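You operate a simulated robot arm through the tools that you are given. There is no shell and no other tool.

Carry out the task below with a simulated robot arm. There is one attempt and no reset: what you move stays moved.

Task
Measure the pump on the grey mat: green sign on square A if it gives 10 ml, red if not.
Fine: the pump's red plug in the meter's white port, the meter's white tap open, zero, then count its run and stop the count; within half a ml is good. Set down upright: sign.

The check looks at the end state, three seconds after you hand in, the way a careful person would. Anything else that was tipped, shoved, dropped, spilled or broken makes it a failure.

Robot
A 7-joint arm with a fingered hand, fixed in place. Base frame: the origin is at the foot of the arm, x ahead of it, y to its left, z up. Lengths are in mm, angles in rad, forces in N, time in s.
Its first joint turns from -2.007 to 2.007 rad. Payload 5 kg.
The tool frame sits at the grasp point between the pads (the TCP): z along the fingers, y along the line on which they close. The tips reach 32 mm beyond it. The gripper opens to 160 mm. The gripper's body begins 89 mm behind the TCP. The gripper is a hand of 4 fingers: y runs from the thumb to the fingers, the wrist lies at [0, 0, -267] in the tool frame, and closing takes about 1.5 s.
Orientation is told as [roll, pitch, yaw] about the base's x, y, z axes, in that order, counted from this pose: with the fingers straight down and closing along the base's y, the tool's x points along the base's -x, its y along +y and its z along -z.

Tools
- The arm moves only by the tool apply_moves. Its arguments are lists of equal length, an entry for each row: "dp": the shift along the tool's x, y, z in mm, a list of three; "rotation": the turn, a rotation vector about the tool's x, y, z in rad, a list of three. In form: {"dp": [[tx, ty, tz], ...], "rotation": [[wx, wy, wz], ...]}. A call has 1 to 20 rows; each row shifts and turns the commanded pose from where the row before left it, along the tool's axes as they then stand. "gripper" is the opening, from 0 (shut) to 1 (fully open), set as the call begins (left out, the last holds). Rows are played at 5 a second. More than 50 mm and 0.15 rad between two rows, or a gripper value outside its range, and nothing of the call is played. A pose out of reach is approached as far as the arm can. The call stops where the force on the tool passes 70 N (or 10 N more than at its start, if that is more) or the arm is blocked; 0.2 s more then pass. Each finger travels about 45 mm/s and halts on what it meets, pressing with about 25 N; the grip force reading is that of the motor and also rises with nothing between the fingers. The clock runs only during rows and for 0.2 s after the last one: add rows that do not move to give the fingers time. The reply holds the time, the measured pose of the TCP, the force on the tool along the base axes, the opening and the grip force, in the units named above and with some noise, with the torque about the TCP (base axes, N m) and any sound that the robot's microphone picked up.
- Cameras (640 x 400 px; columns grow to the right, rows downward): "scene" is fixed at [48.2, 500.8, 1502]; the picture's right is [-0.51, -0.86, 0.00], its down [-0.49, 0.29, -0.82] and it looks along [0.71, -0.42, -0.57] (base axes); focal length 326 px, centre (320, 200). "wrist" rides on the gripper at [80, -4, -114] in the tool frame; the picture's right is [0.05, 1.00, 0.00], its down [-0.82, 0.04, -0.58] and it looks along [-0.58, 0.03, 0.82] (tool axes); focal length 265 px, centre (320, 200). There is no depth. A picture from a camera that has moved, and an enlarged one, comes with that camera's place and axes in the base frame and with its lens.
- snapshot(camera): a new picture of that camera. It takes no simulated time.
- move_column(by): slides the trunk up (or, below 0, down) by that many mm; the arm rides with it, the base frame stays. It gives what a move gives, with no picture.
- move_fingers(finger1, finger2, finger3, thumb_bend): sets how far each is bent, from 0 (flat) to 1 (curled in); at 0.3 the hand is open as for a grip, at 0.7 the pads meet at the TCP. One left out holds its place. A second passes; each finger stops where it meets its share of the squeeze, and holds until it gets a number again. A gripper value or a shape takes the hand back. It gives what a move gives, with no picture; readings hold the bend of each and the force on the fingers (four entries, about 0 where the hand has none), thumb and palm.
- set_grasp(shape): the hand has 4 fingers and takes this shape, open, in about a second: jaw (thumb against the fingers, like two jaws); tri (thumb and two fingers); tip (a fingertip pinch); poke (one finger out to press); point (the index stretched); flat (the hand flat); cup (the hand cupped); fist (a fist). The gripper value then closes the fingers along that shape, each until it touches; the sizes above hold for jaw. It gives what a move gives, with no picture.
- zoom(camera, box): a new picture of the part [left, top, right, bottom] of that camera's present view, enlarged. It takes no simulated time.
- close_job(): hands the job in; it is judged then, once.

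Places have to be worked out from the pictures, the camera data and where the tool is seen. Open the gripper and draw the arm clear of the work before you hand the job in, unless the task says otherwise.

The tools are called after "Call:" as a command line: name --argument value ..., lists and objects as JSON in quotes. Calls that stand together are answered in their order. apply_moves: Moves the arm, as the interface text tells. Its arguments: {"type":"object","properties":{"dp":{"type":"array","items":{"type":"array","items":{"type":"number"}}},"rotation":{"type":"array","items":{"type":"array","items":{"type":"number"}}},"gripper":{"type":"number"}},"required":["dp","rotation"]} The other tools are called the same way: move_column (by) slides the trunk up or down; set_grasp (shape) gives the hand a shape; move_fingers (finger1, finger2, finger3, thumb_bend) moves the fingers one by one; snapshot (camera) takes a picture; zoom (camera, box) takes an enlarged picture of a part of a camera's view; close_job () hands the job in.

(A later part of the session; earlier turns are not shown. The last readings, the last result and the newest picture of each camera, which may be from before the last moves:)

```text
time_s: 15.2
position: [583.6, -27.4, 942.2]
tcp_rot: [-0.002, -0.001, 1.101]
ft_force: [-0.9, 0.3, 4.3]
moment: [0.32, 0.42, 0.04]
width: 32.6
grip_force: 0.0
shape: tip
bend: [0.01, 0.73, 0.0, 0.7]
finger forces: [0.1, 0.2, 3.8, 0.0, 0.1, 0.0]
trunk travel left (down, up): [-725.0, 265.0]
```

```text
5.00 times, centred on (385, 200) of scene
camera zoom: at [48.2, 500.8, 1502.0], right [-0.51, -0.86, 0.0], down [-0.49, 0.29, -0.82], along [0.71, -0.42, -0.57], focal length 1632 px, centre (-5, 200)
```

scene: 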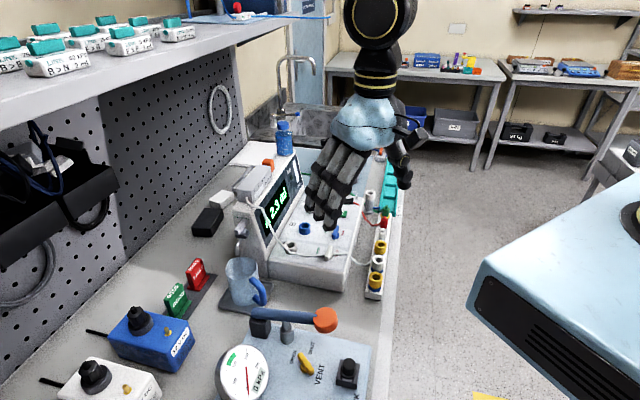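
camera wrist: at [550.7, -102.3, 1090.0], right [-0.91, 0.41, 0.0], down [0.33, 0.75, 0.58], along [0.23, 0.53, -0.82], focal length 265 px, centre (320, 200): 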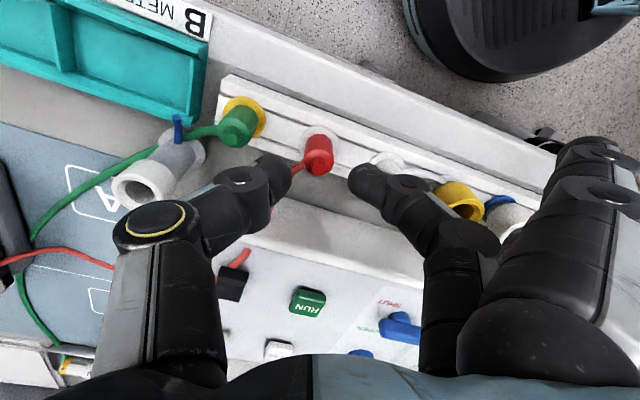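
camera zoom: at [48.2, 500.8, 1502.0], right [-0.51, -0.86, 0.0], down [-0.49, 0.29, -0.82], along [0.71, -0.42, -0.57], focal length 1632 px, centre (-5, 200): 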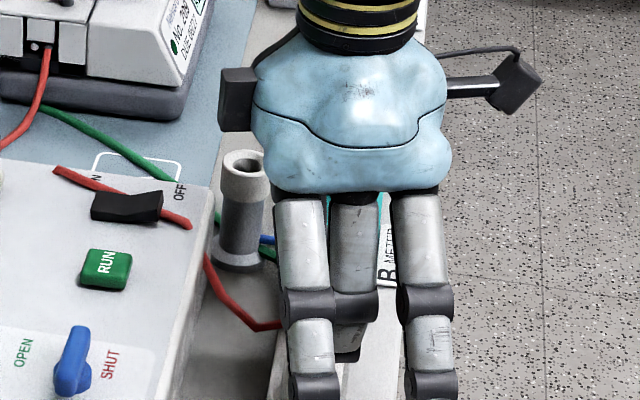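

A flat finger (finger 3) touches something with ~4 N, most likely the yellow ring on the rail. I raise 8 mm, turn a bit more (yaw ≈1.22) so that finger swings off the rail, and go down again.

Call:
apply_moves --dp '[[0, -1, -8], [0, 0, 0], [0, 0, 4], [0, 0, 4], [0, 0, 0]]' --rotation '[[0, 0, 0], [0, 0, -0.12], [0, 0, 0], [0, 0, 0], [0, 0, 0]]'

Call:
zoom --camera "wrist" --box '[240, 120, 400, 240]'

Call:
snapshot --camera "wrist"

```text
time_s: 16.4
position: [584.8, -27.8, 942.6]
tcp_rot: [0.0, -0.001, 1.222]
ft_force: [-0.2, -0.8, -0.4]
moment: [-0.01, 0.03, 0.02]
width: 32.5
grip_force: 0.0
shape: tip
bend: [0.01, 0.73, 0.0, 0.7]
finger forces: [0.0, 0.1, 0.1, 0.1, 0.0, 0.0]
trunk travel left (down, up): [-725.0, 265.0]
```

```text
3.33 times, centred on (320, 180) of wrist
camera zoom: at [561.1, -103.3, 1055.5], right [-0.96, 0.29, 0.0], down [0.24, 0.78, 0.58], along [0.17, 0.55, -0.82], focal length 885 px, centre (320, 267)
```

zoom: 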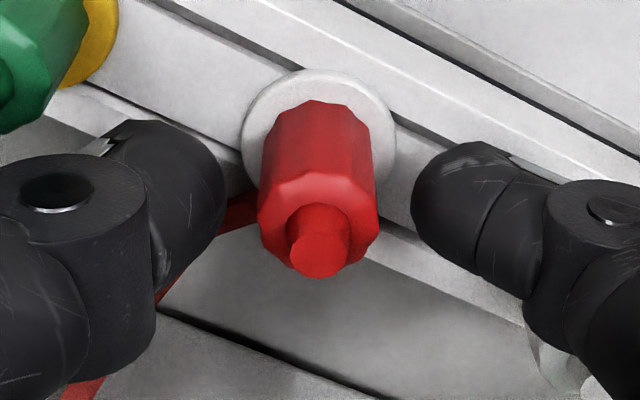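

```text
taken
camera wrist: at [561.1, -103.3, 1055.5], right [-0.96, 0.29, 0.0], down [0.24, 0.78, 0.58], along [0.17, 0.55, -0.82], focal length 265 px, centre (320, 200)
```

wrist: 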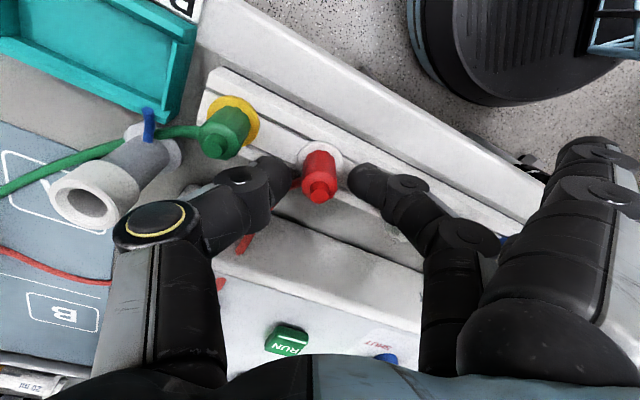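

The contact is gone and the plug sits centred between the tips. I close the pinch.

Call:
apply_moves --dp '[[0, 0, 0], [0, 0, 0], [0, 0, 0], [0, 0, 0], [0, 0, 0], [0, 0, 0]]' --rotation '[[0, 0, 0], [0, 0, 0], [0, 0, 0], [0, 0, 0], [0, 0, 0], [0, 0, 0]]' --gripper 0.0

Call:
zoom --camera "wrist" --box '[240, 120, 400, 240]'

```text
time_s: 17.8
position: [586.1, -27.0, 942.3]
tcp_rot: [0.0, -0.001, 1.222]
ft_force: [0.1, 0.3, 1.0]
moment: [0.02, 0.04, 0.04]
width: 14.4
grip_force: 25.2
shape: tip
bend: [0.28, 0.72, 0.08, 0.7]
finger forces: [0.1, 21.4, 0.4, 0.1, 22.1, 0.0]
trunk travel left (down, up): [-725.0, 265.0]
```

```text
3.33 times, centred on (320, 180) of wrist
camera zoom: at [561.1, -103.3, 1055.7], right [-0.96, 0.29, 0.0], down [0.24, 0.78, 0.58], along [0.17, 0.55, -0.82], focal length 885 px, centre (320, 267)
```

zoom: 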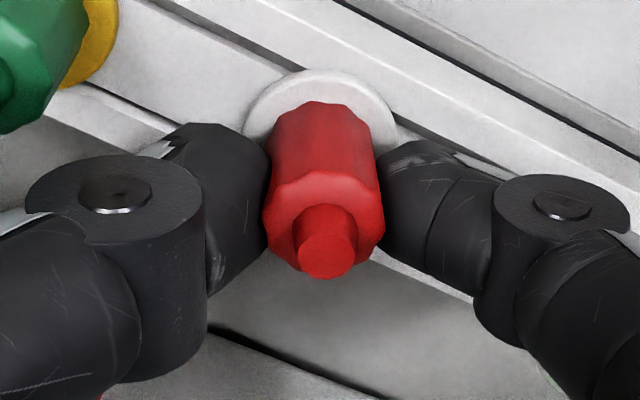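

The plug is gripped with ~22 N (14–20 mm width). I lift it slowly, watching the force.

Call:
apply_moves --dp '[[0, 0, -3], [0, 0, -4], [0, 0, -6], [0, 0, -8], [0, 0, -10]]' --rotation '[[0, 0, 0], [0, 0, 0], [0, 0, 0], [0, 0, 0], [0, 0, 0]]'

Call:
snapshot --camera "wrist"

Call:
zoom --camera "scene" --box '[345, 150, 445, 250]'

```text
time_s: 19.0
position: [585.0, -27.3, 974.0]
tcp_rot: [0.001, 0.0, 1.22]
ft_force: [0.7, 0.5, 0.2]
moment: [0.01, 0.0, 0.01]
width: 14.3
grip_force: 25.3
shape: tip
bend: [0.28, 0.72, 0.28, 0.7]
finger forces: [0.0, 21.4, 0.0, 0.0, 22.1, 0.0]
trunk travel left (down, up): [-725.0, 265.0]
```

```text
taken
camera wrist: at [560.6, -103.1, 1087.3], right [-0.96, 0.29, 0.0], down [0.24, 0.78, 0.58], along [0.17, 0.55, -0.82], focal length 265 px, centre (320, 200)
```

wrist: 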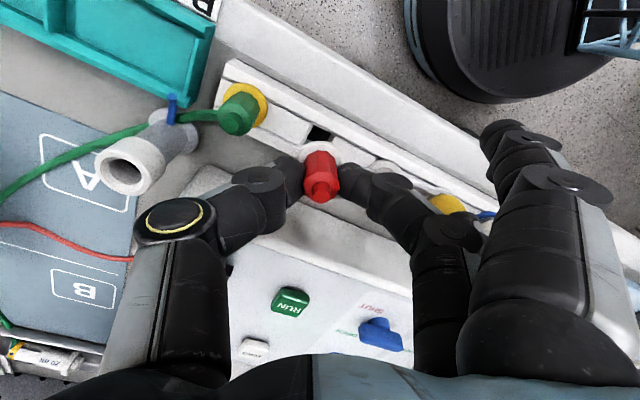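

```text
4.00 times, centred on (395, 200) of scene
camera zoom: at [48.2, 500.8, 1502.0], right [-0.51, -0.86, 0.0], down [-0.49, 0.29, -0.82], along [0.71, -0.42, -0.57], focal length 1306 px, centre (20, 200)
```

zoom: 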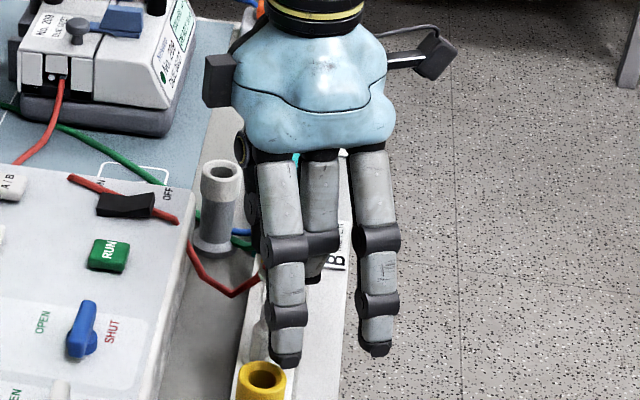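

The plug came out with no resistance. I zoom to see the plug in the grip and the rail's hole.

Call:
zoom --camera "wrist" --box '[260, 100, 400, 220]'

```text
3.33 times, centred on (330, 160) of wrist
camera zoom: at [560.6, -103.1, 1087.3], right [-0.96, 0.29, 0.0], down [0.24, 0.78, 0.58], along [0.17, 0.55, -0.82], focal length 885 px, centre (287, 333)
```

zoom: 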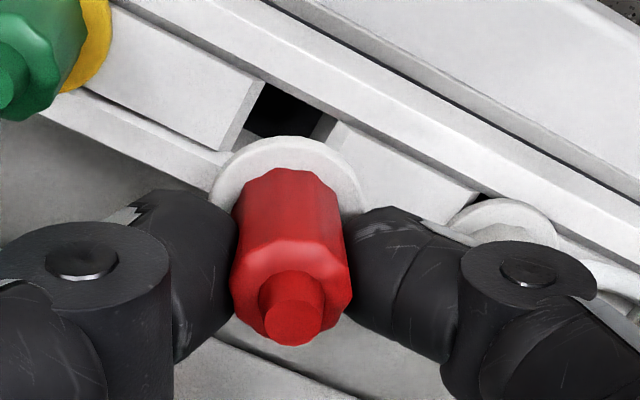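

The plug has a white flange at its foot and came out cleanly. I lift to z≈1065 and carry it over the meter toward port A at a safe height, checking halfway.

Call:
apply_moves --dp '[[0, 0, -30], [0, 0, -30], [0, 0, -31], [-40, 14, 0], [-40, 14, 0], [-40, 14, 0], [-40, 14, 0], [0, 0, 0]]' --rotation '[[0, 0, 0], [0, 0, 0], [0, 0, 0], [0, 0, 0], [0, 0, 0], [0, 0, 0], [0, 0, 0], [0, 0, 0]]'

Call:
snapshot --camera "scene"

Call:
snapshot --camera "wrist"

```text
time_s: 20.8
position: [586.6, 141.1, 1067.3]
tcp_rot: [0.001, 0.001, 1.219]
ft_force: [0.5, -0.1, 0.2]
moment: [-0.01, 0.0, -0.01]
width: 14.0
grip_force: 24.6
shape: tip
bend: [0.28, 0.72, 0.28, 0.7]
finger forces: [0.0, 21.4, 0.1, 0.1, 22.1, 0.0]
trunk travel left (down, up): [-725.0, 265.0]
```

```text
taken
```

scene: 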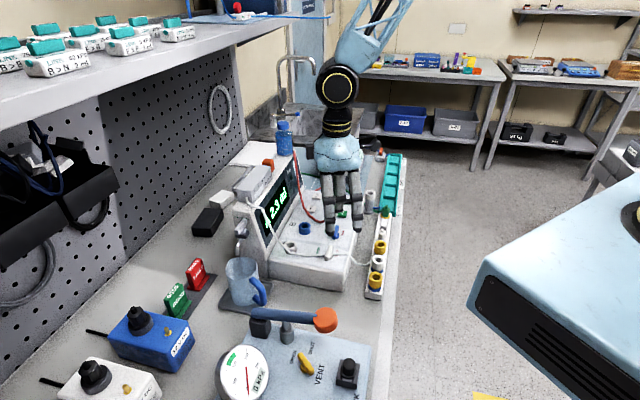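

```text
taken
camera wrist: at [562.8, 65.7, 1180.4], right [-0.96, 0.29, 0.0], down [0.24, 0.78, 0.58], along [0.17, 0.55, -0.82], focal length 265 px, centre (320, 200)
```

wrist: 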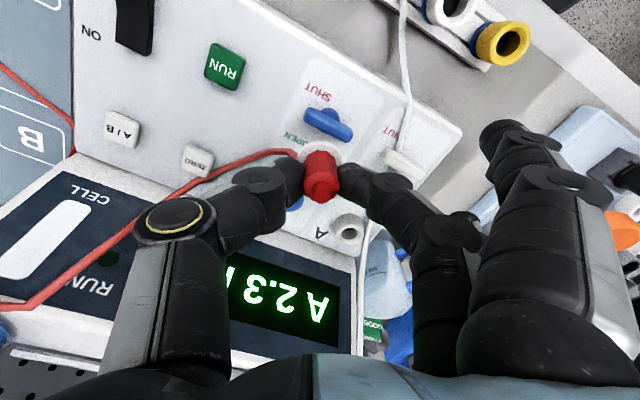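

The plug travels fine, with no pull on the tube. I zoom on port A to fix its place precisely.

Call:
zoom --camera "wrist" --box '[280, 140, 420, 260]'

Call:
zoom --camera "scene" --box '[260, 170, 380, 290]'

```text
3.33 times, centred on (350, 200) of wrist
camera zoom: at [562.8, 65.7, 1180.4], right [-0.96, 0.29, 0.0], down [0.24, 0.78, 0.58], along [0.17, 0.55, -0.82], focal length 885 px, centre (220, 200)
```

zoom: 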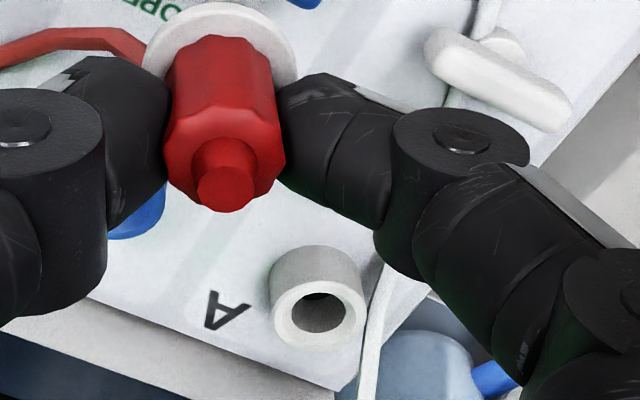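

```text
3.33 times, centred on (320, 230) of scene
camera zoom: at [48.2, 500.8, 1502.0], right [-0.51, -0.86, 0.0], down [-0.49, 0.29, -0.82], along [0.71, -0.42, -0.57], focal length 1088 px, centre (320, 100)
```

zoom: 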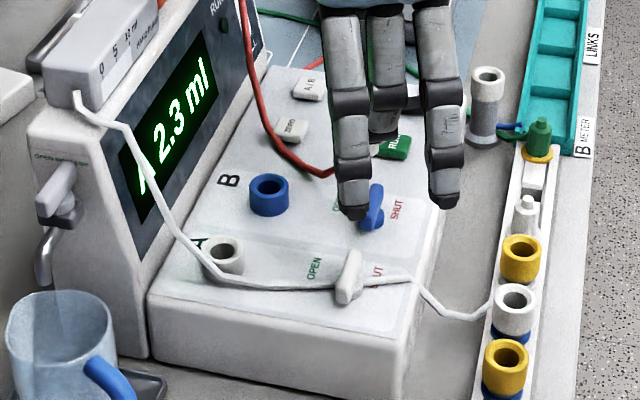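

Port A's rim centre comes out near (589.7,261.4,967) and the plug sits ~1 mm off the TCP. I move above port A at the same height.

Call:
apply_moves --dp '[[-37.5, 12.5, 0], [-37.5, 12.5, 0], [-37.5, 12.4, 0], [0, 0, 0]]' --rotation '[[0, 0, 0], [0, 0, 0], [0, 0, 0], [0, 0, 0]]'

Call:
snapshot --camera "wrist"

Call:
zoom --camera "wrist" --box '[260, 80, 400, 220]'

Call:
zoom --camera "scene" --box '[250, 150, 370, 270]'

```text
time_s: 21.8
position: [588.6, 259.6, 1065.4]
tcp_rot: [0.001, -0.001, 1.221]
ft_force: [-0.6, -0.9, -0.6]
moment: [0.02, 0.03, -0.02]
width: 14.2
grip_force: 24.8
shape: tip
bend: [0.28, 0.72, 0.28, 0.7]
finger forces: [0.0, 21.4, 0.1, 0.0, 22.1, 0.0]
trunk travel left (down, up): [-725.0, 265.0]
```

```text
taken
camera wrist: at [565.2, 184.3, 1178.6], right [-0.96, 0.29, 0.0], down [0.24, 0.78, 0.58], along [0.17, 0.55, -0.82], focal length 265 px, centre (320, 200)
```

wrist: 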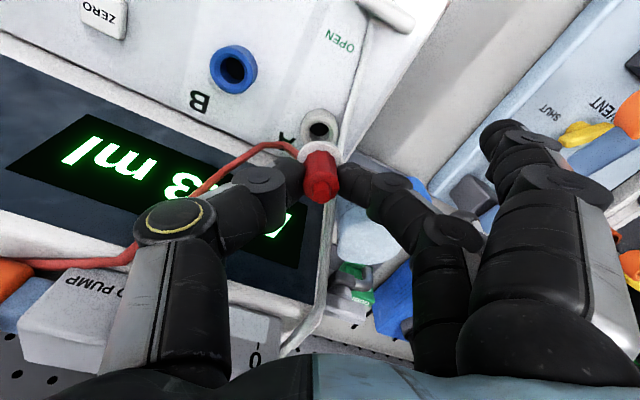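

```text
2.86 times, centred on (330, 150) of wrist
camera zoom: at [565.2, 184.3, 1178.6], right [-0.96, 0.29, 0.0], down [0.24, 0.78, 0.58], along [0.17, 0.55, -0.82], focal length 758 px, centre (291, 343)
```

zoom: 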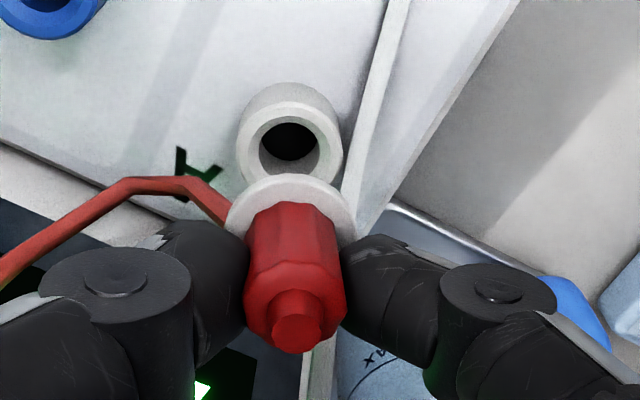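

```text
3.33 times, centred on (310, 210) of scene
camera zoom: at [48.2, 500.8, 1502.0], right [-0.51, -0.86, 0.0], down [-0.49, 0.29, -0.82], along [0.71, -0.42, -0.57], focal length 1088 px, centre (353, 167)
```

zoom: 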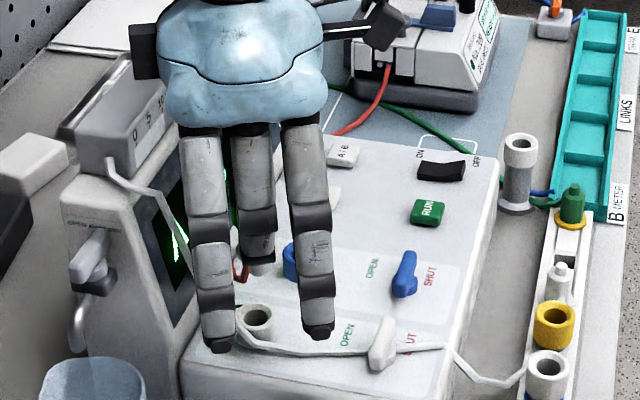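

Flange and port centres agree to about 1 mm. I lower 30 mm, then check.

Call:
apply_moves --dp '[[0, 0, 10], [0, 0, 10], [0, 0, 8], [0, 0, 0]]' --rotation '[[0, 0, 0], [0, 0, 0], [0, 0, 0], [0, 0, 0]]'

Call:
zoom --camera "wrist" --box '[260, 80, 400, 220]'

Call:
zoom --camera "scene" --box '[250, 180, 350, 280]'

```text
time_s: 22.8
position: [590.4, 260.4, 1036.6]
tcp_rot: [0.0, -0.001, 1.222]
ft_force: [0.4, -1.0, 0.0]
moment: [0.01, 0.01, 0.01]
width: 14.1
grip_force: 24.6
shape: tip
bend: [0.28, 0.72, 0.28, 0.7]
finger forces: [0.0, 21.4, 0.1, 0.0, 22.0, 0.0]
trunk travel left (down, up): [-725.0, 265.0]
```

```text
2.86 times, centred on (330, 150) of wrist
camera zoom: at [566.6, 185.0, 1150.2], right [-0.96, 0.29, 0.0], down [0.24, 0.78, 0.58], along [0.17, 0.55, -0.82], focal length 758 px, centre (291, 343)
```

zoom: 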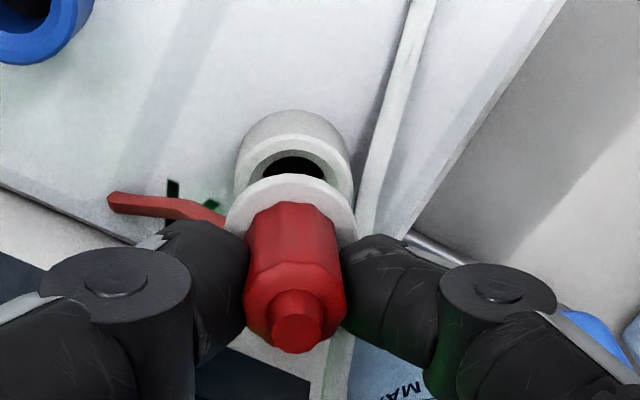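

```text
4.00 times, centred on (300, 230) of scene
camera zoom: at [48.2, 500.8, 1502.0], right [-0.51, -0.86, 0.0], down [-0.49, 0.29, -0.82], along [0.71, -0.42, -0.57], focal length 1306 px, centre (400, 80)
```

zoom: 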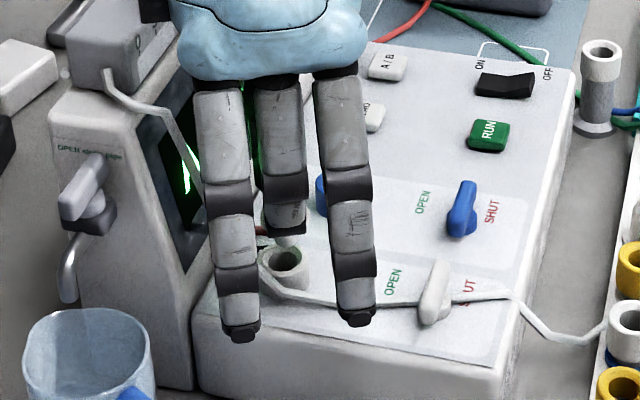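

Still aligned within about 1 mm and no contact yet. I keep lowering in small steps, watching the force.

Call:
apply_moves --dp '[[0, 0.5, 5], [0, 0, 4], [0, 0, 3], [0, 0, 0]]' --rotation '[[0, 0, 0], [0, 0, 0], [0, 0, 0], [0, 0, 0]]'

Call:
zoom --camera "wrist" --box '[260, 80, 400, 220]'

Call:
zoom --camera "scene" --box '[270, 200, 330, 260]'

```text
time_s: 23.8
position: [590.4, 261.6, 1024.6]
tcp_rot: [0.0, -0.002, 1.221]
ft_force: [0.1, 0.0, -0.1]
moment: [0.0, -0.02, 0.03]
width: 13.9
grip_force: 25.5
shape: tip
bend: [0.28, 0.72, 0.28, 0.7]
finger forces: [0.0, 21.3, 0.0, 0.0, 22.1, 0.0]
trunk travel left (down, up): [-725.0, 265.0]
```

```text
2.86 times, centred on (330, 150) of wrist
camera zoom: at [566.6, 184.8, 1137.4], right [-0.96, 0.29, 0.0], down [0.24, 0.78, 0.58], along [0.17, 0.55, -0.82], focal length 758 px, centre (291, 343)
```

zoom: 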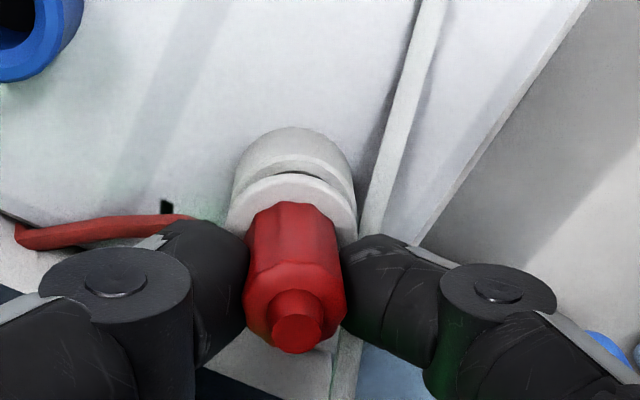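

```text
6.67 times, centred on (300, 230) of scene
camera zoom: at [48.2, 500.8, 1502.0], right [-0.51, -0.86, 0.0], down [-0.49, 0.29, -0.82], along [0.71, -0.42, -0.57], focal length 2176 px, centre (453, 0)
```

zoom: 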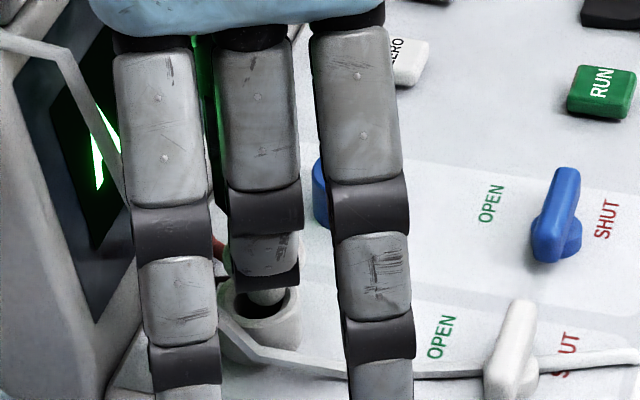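

In the scene view the white pin of the plug is entering port A's hole, with no force. I keep lowering.

Call:
apply_moves --dp '[[0, 0, 3], [0, 0, 3], [0, 0, 3], [0, 0, 0]]' --rotation '[[0, 0, 0], [0, 0, 0], [0, 0, 0], [0, 0, 0]]'

Call:
zoom --camera "wrist" --box '[260, 80, 400, 220]'

Call:
zoom --camera "scene" --box '[270, 200, 330, 260]'

```text
time_s: 24.8
position: [590.8, 260.7, 1015.9]
tcp_rot: [0.0, -0.001, 1.221]
ft_force: [-1.0, 2.8, 1.0]
moment: [0.09, -0.01, -0.01]
width: 14.3
grip_force: 24.7
shape: tip
bend: [0.28, 0.72, 0.28, 0.7]
finger forces: [0.1, 22.1, 0.0, 0.0, 22.5, 0.1]
trunk travel left (down, up): [-725.0, 265.0]
```

```text
2.86 times, centred on (330, 150) of wrist
camera zoom: at [566.7, 184.9, 1128.3], right [-0.96, 0.29, 0.0], down [0.24, 0.78, 0.58], along [0.17, 0.55, -0.82], focal length 758 px, centre (291, 343)
```

zoom: 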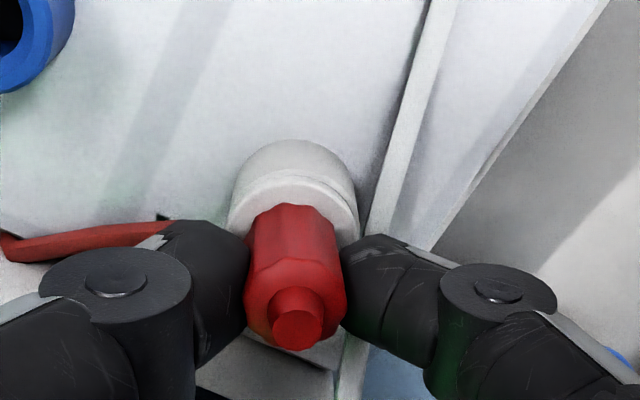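

```text
6.67 times, centred on (300, 230) of scene
camera zoom: at [48.2, 500.8, 1502.0], right [-0.51, -0.86, 0.0], down [-0.49, 0.29, -0.82], along [0.71, -0.42, -0.57], focal length 2176 px, centre (453, 0)
```

zoom: 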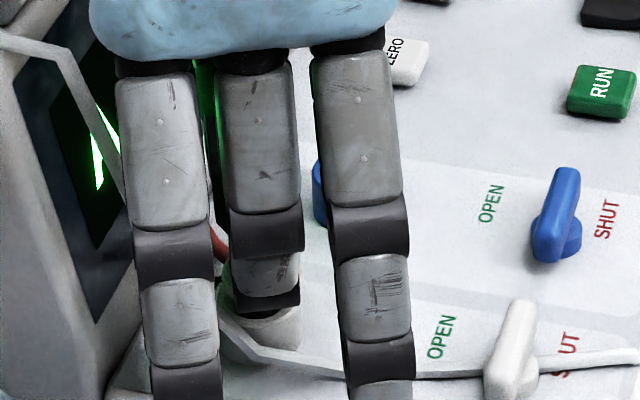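

The pin slides in with only ~3 N of side force. A few more millimetres to seat it.

Call:
apply_moves --dp '[[0, 0, 2], [0, 0, 2], [0, 0, 1.5], [0, 0, 0]]' --rotation '[[0, 0, 0], [0, 0, 0], [0, 0, 0], [0, 0, 0]]'

Call:
zoom --camera "wrist" --box '[260, 80, 400, 220]'

```text
time_s: 25.8
position: [591.6, 262.0, 1009.6]
tcp_rot: [0.0, -0.001, 1.222]
ft_force: [-0.1, 1.1, 0.4]
moment: [0.04, 0.05, -0.02]
width: 14.2
grip_force: 25.8
shape: tip
bend: [0.28, 0.72, 0.28, 0.7]
finger forces: [0.1, 22.2, 0.1, 0.0, 22.2, 0.1]
trunk travel left (down, up): [-725.0, 265.0]
```

```text
2.86 times, centred on (330, 150) of wrist
camera zoom: at [567.1, 185.5, 1122.9], right [-0.96, 0.29, 0.0], down [0.24, 0.78, 0.58], along [0.17, 0.55, -0.82], focal length 758 px, centre (291, 343)
```

zoom: 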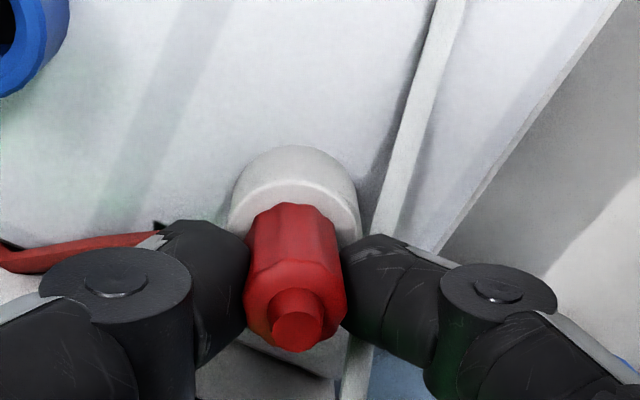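

No seating force yet; I continue in fine steps until the flange bears on the port.

Call:
apply_moves --dp '[[0, 0, 1.5], [0, 0, 1.5], [0, 0, 0]]' --rotation '[[0, 0, 0], [0, 0, 0], [0, 0, 0]]'

Call:
zoom --camera "wrist" --box '[260, 80, 400, 220]'

```text
time_s: 26.6
position: [590.2, 261.5, 1006.8]
tcp_rot: [0.0, -0.001, 1.223]
ft_force: [1.1, 1.3, 5.1]
moment: [0.05, 0.02, -0.01]
width: 14.1
grip_force: 24.9
shape: tip
bend: [0.28, 0.72, 0.28, 0.71]
finger forces: [0.0, 22.5, 0.0, 0.0, 23.5, 0.1]
trunk travel left (down, up): [-725.0, 265.0]
```

```text
2.86 times, centred on (330, 150) of wrist
camera zoom: at [567.1, 185.7, 1120.7], right [-0.96, 0.29, 0.0], down [0.24, 0.78, 0.58], along [0.17, 0.55, -0.82], focal length 758 px, centre (291, 343)
```

zoom: 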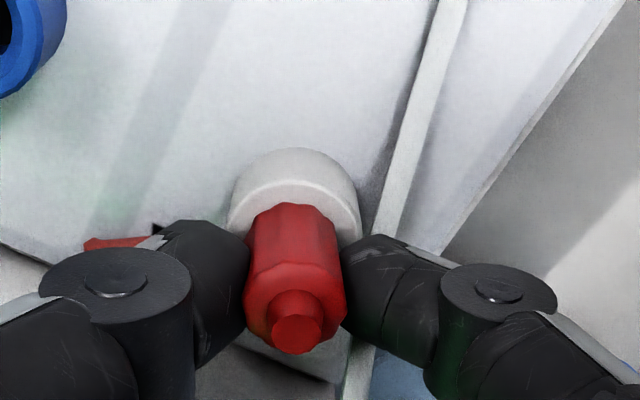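

It begins to bear (5 N). I press a little further to seat it firmly.

Call:
apply_moves --dp '[[0, 0, 1.5], [0, 0, 1.5], [0, 0, 0]]' --rotation '[[0, 0, 0], [0, 0, 0], [0, 0, 0]]'

Call:
zoom --camera "wrist" --box '[260, 80, 400, 220]'

```text
time_s: 27.4
position: [590.4, 261.1, 1005.6]
tcp_rot: [-0.001, -0.002, 1.221]
ft_force: [5.8, 7.7, 27.8]
moment: [0.06, -0.07, 0.08]
width: 16.0
grip_force: 25.1
shape: tip
bend: [0.28, 0.72, 0.28, 0.71]
finger forces: [0.0, 29.2, 0.0, 0.1, 32.4, 0.0]
trunk travel left (down, up): [-725.0, 265.0]
```

```text
2.86 times, centred on (330, 150) of wrist
camera zoom: at [566.7, 185.7, 1118.8], right [-0.96, 0.29, 0.0], down [0.24, 0.78, 0.58], along [0.17, 0.55, -0.82], focal length 758 px, centre (291, 343)
```

zoom: 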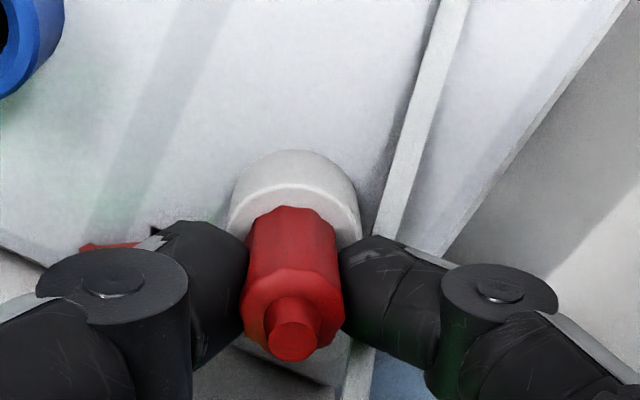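

The plug is seated (28 N bearing). I ease off, open the pinch to ~45 mm and rise straight up.

Call:
apply_moves --dp '[[0, 0, -2], [0, 0, 0], [0, 0, 0], [0, 0, 0], [0, 0, 0], [0, 0, 0]]' --rotation '[[0, 0, 0], [0, 0, 0], [0, 0, 0], [0, 0, 0], [0, 0, 0], [0, 0, 0]]' --gripper 0.28

Call:
apply_moves --dp '[[0, 0, -10], [0, 0, -20], [0, 0, -30], [0, 0, -40], [0, 0, -40], [0, 0, 0]]' --rotation '[[0, 0, 0], [0, 0, 0], [0, 0, 0], [0, 0, 0], [0, 0, 0], [0, 0, 0]]'

Call:
snapshot --camera "wrist"

Call:
zoom --camera "scene" --box '[240, 170, 380, 290]'

```text
time_s: 28.8
position: [589.1, 260.0, 1005.6]
tcp_rot: [-0.001, 0.0, 1.222]
ft_force: [0.3, -0.1, 0.2]
moment: [0.01, 0.04, 0.02]
width: 44.3
grip_force: 0.0
shape: tip
bend: [0.01, 0.73, 0.01, 0.7]
finger forces: [0.1, 0.1, 0.0, 0.0, 0.0, 0.0]
trunk travel left (down, up): [-725.0, 265.0]
```

```text
time_s: 30.2
position: [591.1, 264.4, 1147.5]
tcp_rot: [0.0, 0.002, 1.222]
ft_force: [0.2, 0.1, 0.3]
moment: [-0.02, 0.04, -0.03]
width: 44.3
grip_force: 0.1
shape: tip
bend: [0.01, 0.73, 0.01, 0.7]
finger forces: [0.0, 0.1, 0.0, 0.1, 0.0, 0.0]
trunk travel left (down, up): [-725.0, 265.0]
```

```text
taken
camera wrist: at [567.4, 187.3, 1260.8], right [-0.96, 0.29, 0.0], down [0.24, 0.78, 0.58], along [0.17, 0.55, -0.82], focal length 265 px, centre (320, 200)
```

wrist: 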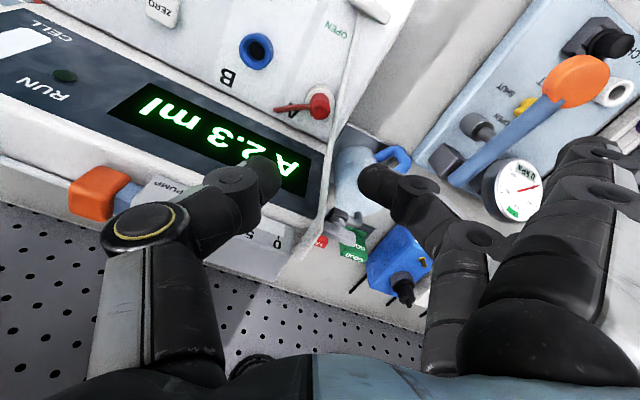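

```text
3.33 times, centred on (310, 230) of scene
camera zoom: at [48.2, 500.8, 1502.0], right [-0.51, -0.86, 0.0], down [-0.49, 0.29, -0.82], along [0.71, -0.42, -0.57], focal length 1088 px, centre (353, 100)
```

zoom: 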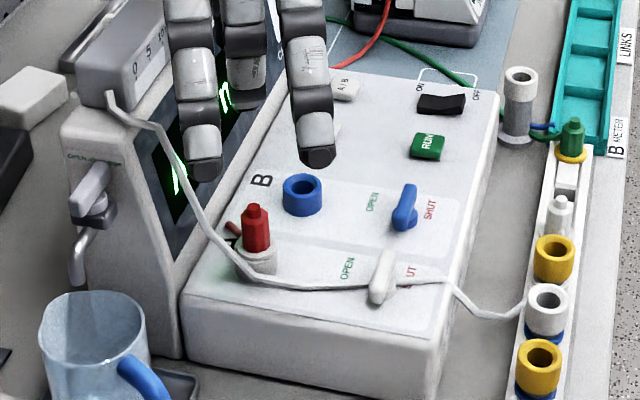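

The red plug stands upright in port A. Next the white tap: I go to a front view (yaw 0.785) above the meter's front to see how bar and labels relate.

Call:
apply_moves --dp '[[35, 20, 0], [35, 20, 0], [35, 20, 0], [35, 20, 0], [0, 0, 0]]' --rotation '[[0, 0, 0.11], [0, 0, 0.11], [0, 0, 0.11], [0, 0, 0.107], [0, 0, 0]]'

Call:
set_grasp --shape "poke"

Call:
snapshot --camera "wrist"

Call:
snapshot --camera "scene"

```text
time_s: 31.4
position: [453.5, 180.0, 1144.8]
tcp_rot: [0.001, 0.001, 0.782]
ft_force: [-1.0, -0.5, -0.2]
moment: [-0.02, -0.03, 0.03]
width: 44.4
grip_force: 0.1
shape: tip
bend: [0.01, 0.73, 0.01, 0.7]
finger forces: [0.0, 0.0, 0.0, 0.1, 0.1, 0.0]
trunk travel left (down, up): [-725.0, 265.0]
```

```text
time_s: 32.3
position: [451.6, 180.9, 1144.5]
tcp_rot: [0.001, 0.001, 0.784]
ft_force: [0.0, -1.0, -0.4]
moment: [-0.01, 0.02, -0.02]
width: 0.1
grip_force: 0.1
shape: poke
bend: [1.0, 1.0, 1.0, 0.47]
finger forces: [0.1, 0.1, 0.0, 0.0, 0.0, 0.1]
trunk travel left (down, up): [-725.0, 265.0]
```

```text
taken
camera wrist: at [398.3, 122.6, 1258.4], right [-0.74, 0.67, 0.0], down [0.55, 0.61, 0.58], along [0.39, 0.43, -0.82], focal length 265 px, centre (320, 200)
```

wrist: 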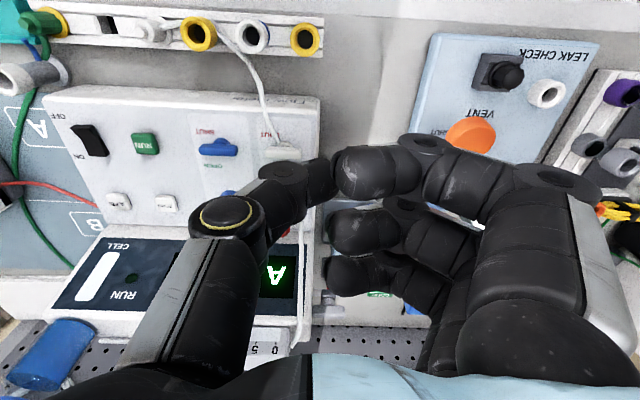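

```text
taken
```

scene: 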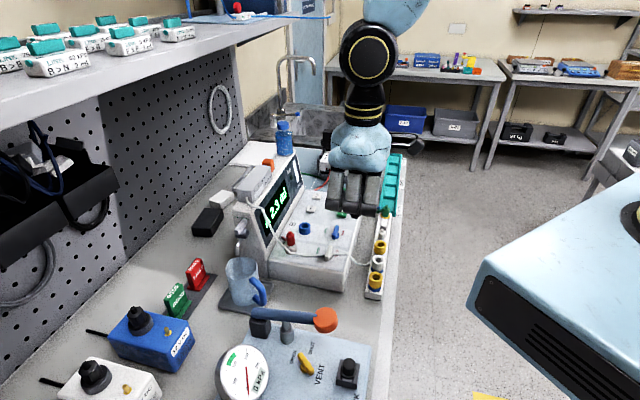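

In "poke" the three fingers curl and the thumb stays out. I zoom from the scene camera to judge its geometry, and look at the taps.

Call:
zoom --camera "scene" --box '[300, 110, 430, 240]'

Call:
zoom --camera "wrist" --box '[170, 100, 330, 200]'

Call:
zoom --camera "wrist" --box '[200, 120, 400, 320]'

```text
3.08 times, centred on (365, 175) of scene
camera zoom: at [48.2, 500.8, 1502.0], right [-0.51, -0.86, 0.0], down [-0.49, 0.29, -0.82], along [0.71, -0.42, -0.57], focal length 1004 px, centre (182, 277)
```

zoom: 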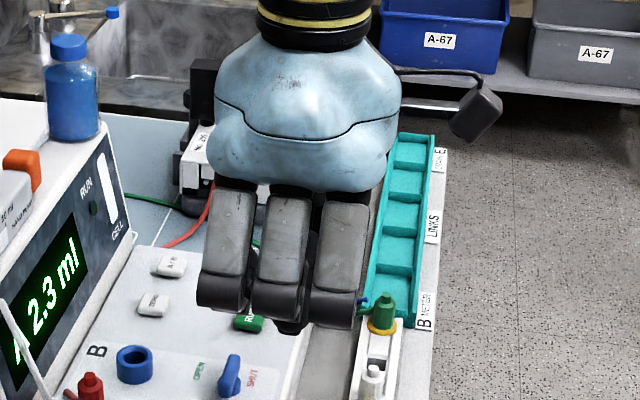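

```text
4.00 times, centred on (250, 150) of wrist
camera zoom: at [398.3, 122.6, 1258.4], right [-0.74, 0.67, 0.0], down [0.55, 0.61, 0.58], along [0.39, 0.43, -0.82], focal length 1062 px, centre (600, 400)
```

zoom: 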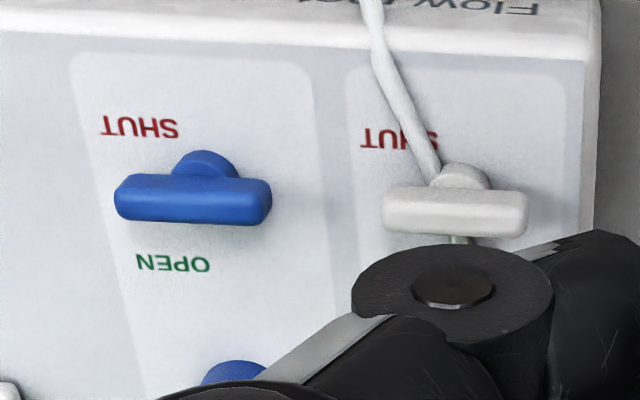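

```text
2.00 times, centred on (300, 220) of wrist
camera zoom: at [398.3, 122.6, 1258.4], right [-0.74, 0.67, 0.0], down [0.55, 0.61, 0.58], along [0.39, 0.43, -0.82], focal length 531 px, centre (360, 160)
```

zoom: 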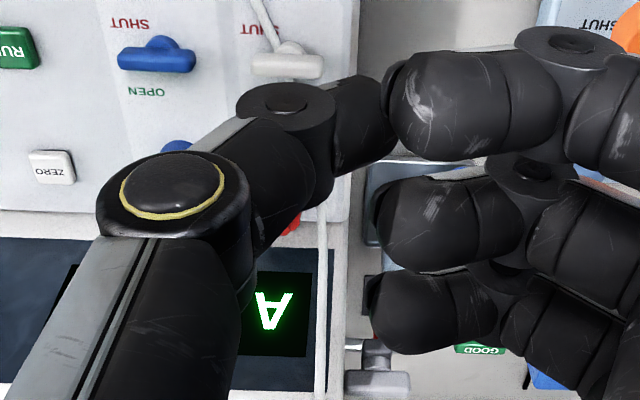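

Labels OPEN and SHUT sit to the right of each tap (back and front); turning the bar's right end toward the back leads to OPEN. I'll push that end with the closed fingertip pinch: back to "tip", nearly closed, then over to the right-front of the white tap.

Call:
set_grasp --shape "tip"

Call:
apply_moves --dp '[[-20, -35, 0], [-20.5, -35, 0], [0, 0, 30], [0, 0, 30], [0, 0, 30], [0, 0, 30], [0, 0, 12], [0, 0, 0], [0, 0, 0]]' --rotation '[[0, 0, 0], [0, 0, 0], [0, 0, 0], [0, 0, 0], [0, 0, 0], [0, 0, 0], [0, 0, 0], [0, 0, 0], [0, 0, 0]]' --gripper 0.04

Call:
snapshot --camera "wrist"

Call:
zoom --camera "scene" --box '[270, 160, 390, 280]'

```text
time_s: 33.2
position: [452.6, 182.3, 1144.1]
tcp_rot: [0.002, 0.001, 0.784]
ft_force: [0.0, -0.8, -0.5]
moment: [0.02, 0.0, 0.01]
width: 159.8
grip_force: 0.0
shape: tip
bend: [0.01, 0.3, 0.01, 0.3]
finger forces: [0.1, 0.0, 0.0, 0.0, 0.0, 0.1]
trunk travel left (down, up): [-725.0, 265.0]
```

```text
time_s: 35.2
position: [530.3, 158.5, 1014.4]
tcp_rot: [0.0, 0.0, 0.783]
ft_force: [0.7, -0.4, -0.1]
moment: [0.0, 0.0, -0.01]
width: 7.0
grip_force: 0.2
shape: tip
bend: [0.01, 0.71, 0.01, 0.7]
finger forces: [0.0, 0.1, 0.0, 0.1, 0.0, 0.0]
trunk travel left (down, up): [-725.0, 265.0]
```

```text
taken
camera wrist: at [477.2, 99.0, 1127.4], right [-0.74, 0.67, 0.0], down [0.55, 0.61, 0.58], along [0.39, 0.43, -0.82], focal length 265 px, centre (320, 200)
```

wrist: 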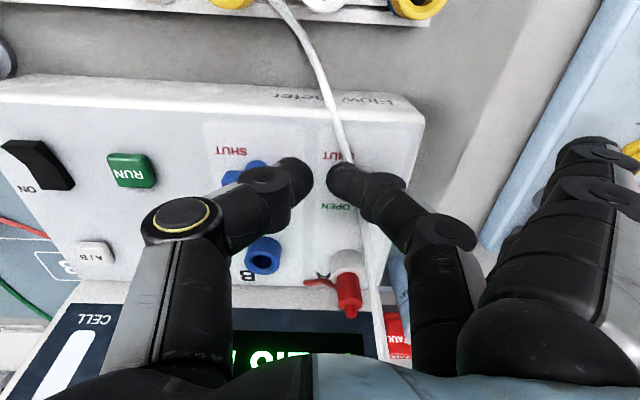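

```text
3.33 times, centred on (330, 220) of scene
camera zoom: at [48.2, 500.8, 1502.0], right [-0.51, -0.86, 0.0], down [-0.49, 0.29, -0.82], along [0.71, -0.42, -0.57], focal length 1088 px, centre (287, 133)
```

zoom: 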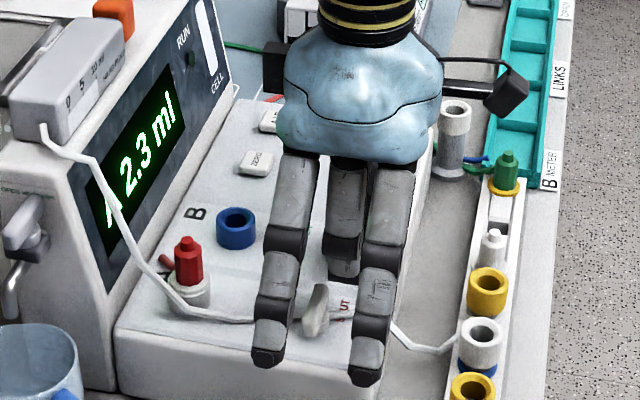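

The pinch would sweep into the blue tap's bar, so the thumb alone ("poke") is better. I switch to poke here in the air (tips ~30 mm above the panel) to see exactly where the thumb tip is.

Call:
set_grasp --shape "poke"

Call:
zoom --camera "wrist" --box '[220, 100, 420, 300]'

Call:
zoom --camera "scene" --box '[290, 180, 370, 260]'

```text
time_s: 36.1
position: [531.0, 157.4, 1014.6]
tcp_rot: [-0.001, 0.0, 0.784]
ft_force: [0.1, -0.5, 0.4]
moment: [0.01, -0.01, -0.01]
width: 0.0
grip_force: 0.0
shape: poke
bend: [1.0, 1.0, 1.0, 0.47]
finger forces: [0.0, 0.0, 0.0, 0.0, 0.1, 0.0]
trunk travel left (down, up): [-725.0, 265.0]
```

```text
2.00 times, centred on (320, 200) of wrist
camera zoom: at [477.2, 99.0, 1127.5], right [-0.74, 0.67, 0.0], down [0.55, 0.61, 0.58], along [0.39, 0.43, -0.82], focal length 531 px, centre (320, 200)
```

zoom: 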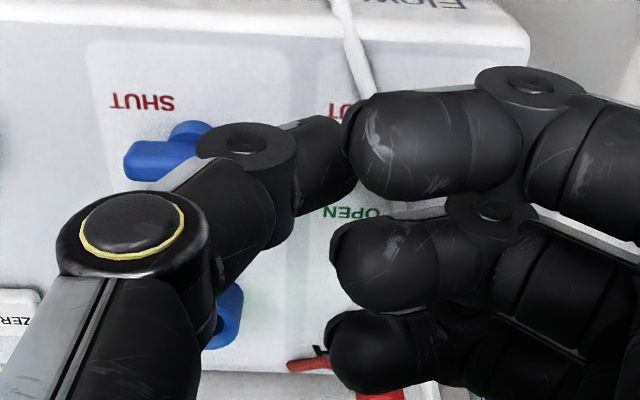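

```text
5.00 times, centred on (330, 220) of scene
camera zoom: at [48.2, 500.8, 1502.0], right [-0.51, -0.86, 0.0], down [-0.49, 0.29, -0.82], along [0.71, -0.42, -0.57], focal length 1632 px, centre (270, 100)
```

zoom: 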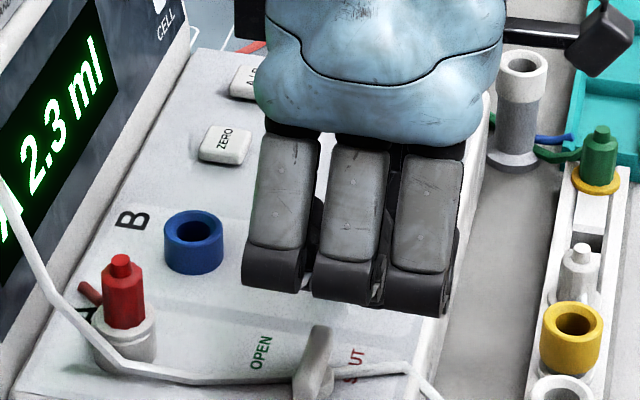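

The thumb tip's centre is about 3 mm beyond the TCP in y and 22 mm along z. I shift so it stands at the right-front of the white bar's end and lower to z≈986.

Call:
apply_moves --dp '[[-3.7, 11.5, 0], [0, 0, 14], [0, 0, 14], [0, 0, 0]]' --rotation '[[0, 0, 0], [0, 0, 0], [0, 0, 0], [0, 0, 0]]'

Call:
zoom --camera "wrist" --box '[220, 100, 420, 300]'

Call:
zoom --camera "scene" --box '[300, 200, 380, 280]'

```text
time_s: 37.1
position: [523.9, 169.7, 984.0]
tcp_rot: [-0.001, -0.002, 0.783]
ft_force: [-0.8, -0.5, 0.1]
moment: [-0.03, -0.01, -0.02]
width: 0.0
grip_force: 0.2
shape: poke
bend: [1.0, 1.0, 1.0, 0.47]
finger forces: [0.0, 0.0, 0.0, 0.1, 0.6, 0.0]
trunk travel left (down, up): [-725.0, 265.0]
```

```text
2.00 times, centred on (320, 200) of wrist
camera zoom: at [470.9, 110.5, 1098.1], right [-0.74, 0.67, 0.0], down [0.55, 0.61, 0.58], along [0.39, 0.43, -0.82], focal length 531 px, centre (320, 200)
```

zoom: 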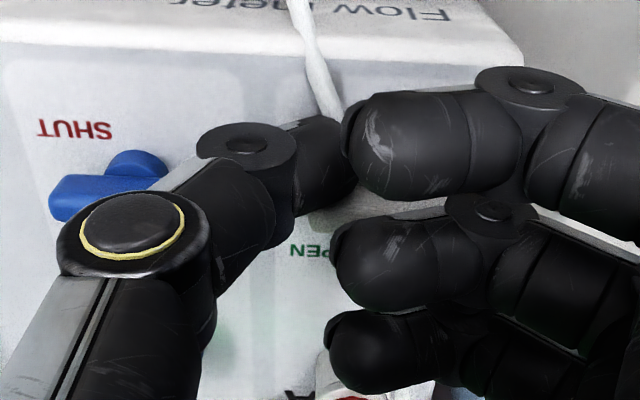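

```text
5.00 times, centred on (340, 240) of scene
camera zoom: at [48.2, 500.8, 1502.0], right [-0.51, -0.86, 0.0], down [-0.49, 0.29, -0.82], along [0.71, -0.42, -0.57], focal length 1632 px, centre (220, 0)
```

zoom: 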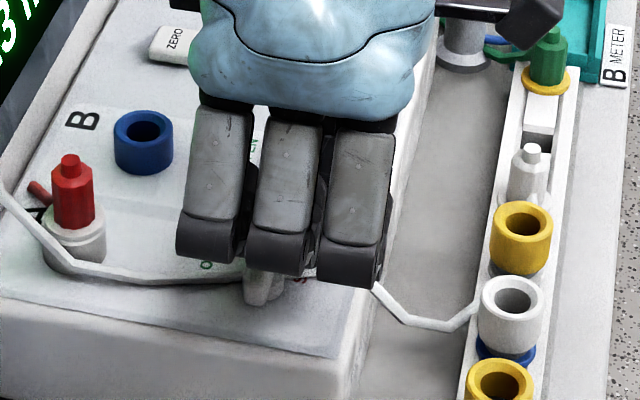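

The thumb is to the right-front of the bar. I lower in small steps to get the tip level with the bar.

Call:
apply_moves --dp '[[0, 0, 2], [0, 0, 2], [0, 0, 0]]' --rotation '[[0, 0, 0], [0, 0, 0], [0, 0, 0]]'

```text
time_s: 37.9
position: [524.0, 168.5, 983.0]
tcp_rot: [-0.002, -0.003, 0.783]
ft_force: [2.5, -3.8, 26.0]
moment: [-0.06, 0.01, -0.03]
width: 0.0
grip_force: 0.1
shape: poke
bend: [1.0, 1.0, 1.0, 0.47]
finger forces: [0.0, 0.1, 0.0, 0.1, 26.7, 0.1]
trunk travel left (down, up): [-725.0, 265.0]
```

It touched the panel (26 N on the thumb). I rise 2.5 mm to clear it and look where the tip stands relative to the bar.

Call:
apply_moves --dp '[[0, 0, -3], [0, 0, -2], [0, 0, 0]]' --rotation '[[0, 0, 0], [0, 0, 0], [0, 0, 0]]'

Call:
zoom --camera "wrist" --box '[270, 120, 370, 220]'

Call:
zoom --camera "scene" --box '[320, 220, 370, 270]'

```text
time_s: 38.7
position: [524.4, 170.1, 985.3]
tcp_rot: [0.001, -0.002, 0.783]
ft_force: [0.4, -0.5, 0.6]
moment: [0.01, 0.03, 0.02]
width: 0.0
grip_force: 0.0
shape: poke
bend: [1.0, 1.0, 1.0, 0.47]
finger forces: [0.0, 0.1, 0.0, 0.0, 0.4, 0.0]
trunk travel left (down, up): [-725.0, 265.0]
```

```text
4.00 times, centred on (320, 170) of wrist
camera zoom: at [471.0, 110.4, 1099.9], right [-0.74, 0.67, 0.0], down [0.55, 0.61, 0.58], along [0.39, 0.43, -0.82], focal length 1062 px, centre (320, 320)
```

zoom: 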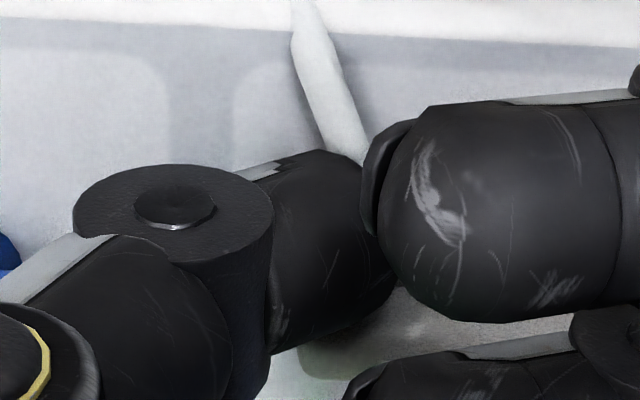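

```text
8.00 times, centred on (345, 245) of scene
camera zoom: at [48.2, 500.8, 1502.0], right [-0.51, -0.86, 0.0], down [-0.49, 0.29, -0.82], along [0.71, -0.42, -0.57], focal length 2612 px, centre (120, -160)
```

zoom: 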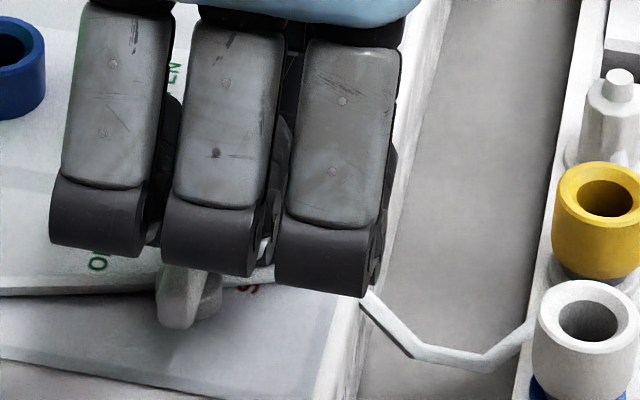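

The tip now rides just above the panel, in front of the bar's right end. I push gently toward the back in small steps, watching the force.

Call:
apply_moves --dp '[[-3, 0, 0], [-3, 0, 0], [-3, 0, 0], [0, 0, 0]]' --rotation '[[0, 0, 0], [0, 0, 0], [0, 0, 0], [0, 0, 0]]'

Call:
zoom --camera "wrist" --box '[270, 120, 370, 220]'

Call:
zoom --camera "scene" --box '[320, 220, 370, 270]'

```text
time_s: 39.7
position: [531.5, 176.5, 987.1]
tcp_rot: [0.001, 0.0, 0.783]
ft_force: [-1.1, -1.4, 0.5]
moment: [-0.01, -0.01, 0.0]
width: 0.0
grip_force: 0.1
shape: poke
bend: [1.0, 1.0, 1.0, 0.47]
finger forces: [0.1, 0.0, 0.0, 0.0, 0.8, 0.1]
trunk travel left (down, up): [-725.0, 265.0]
```

```text
4.00 times, centred on (320, 170) of wrist
camera zoom: at [477.5, 116.3, 1100.5], right [-0.74, 0.67, 0.0], down [0.55, 0.61, 0.58], along [0.39, 0.43, -0.82], focal length 1062 px, centre (320, 320)
```

zoom: 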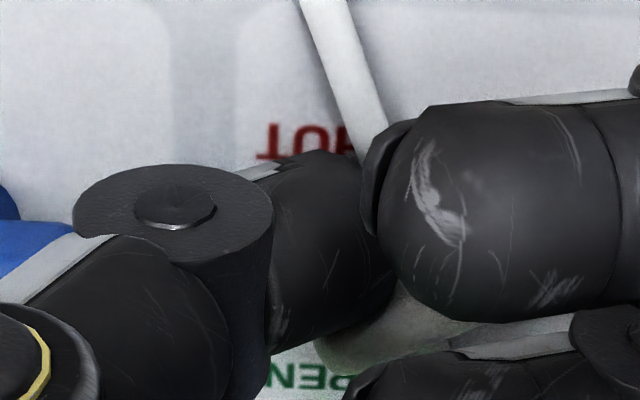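

```text
8.00 times, centred on (345, 245) of scene
camera zoom: at [48.2, 500.8, 1502.0], right [-0.51, -0.86, 0.0], down [-0.49, 0.29, -0.82], along [0.71, -0.42, -0.57], focal length 2612 px, centre (120, -160)
```

zoom: 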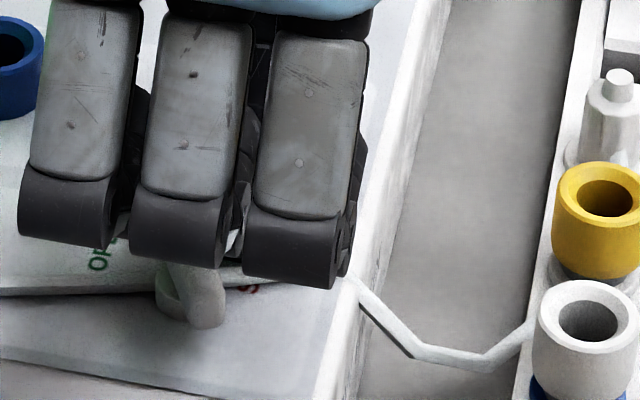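

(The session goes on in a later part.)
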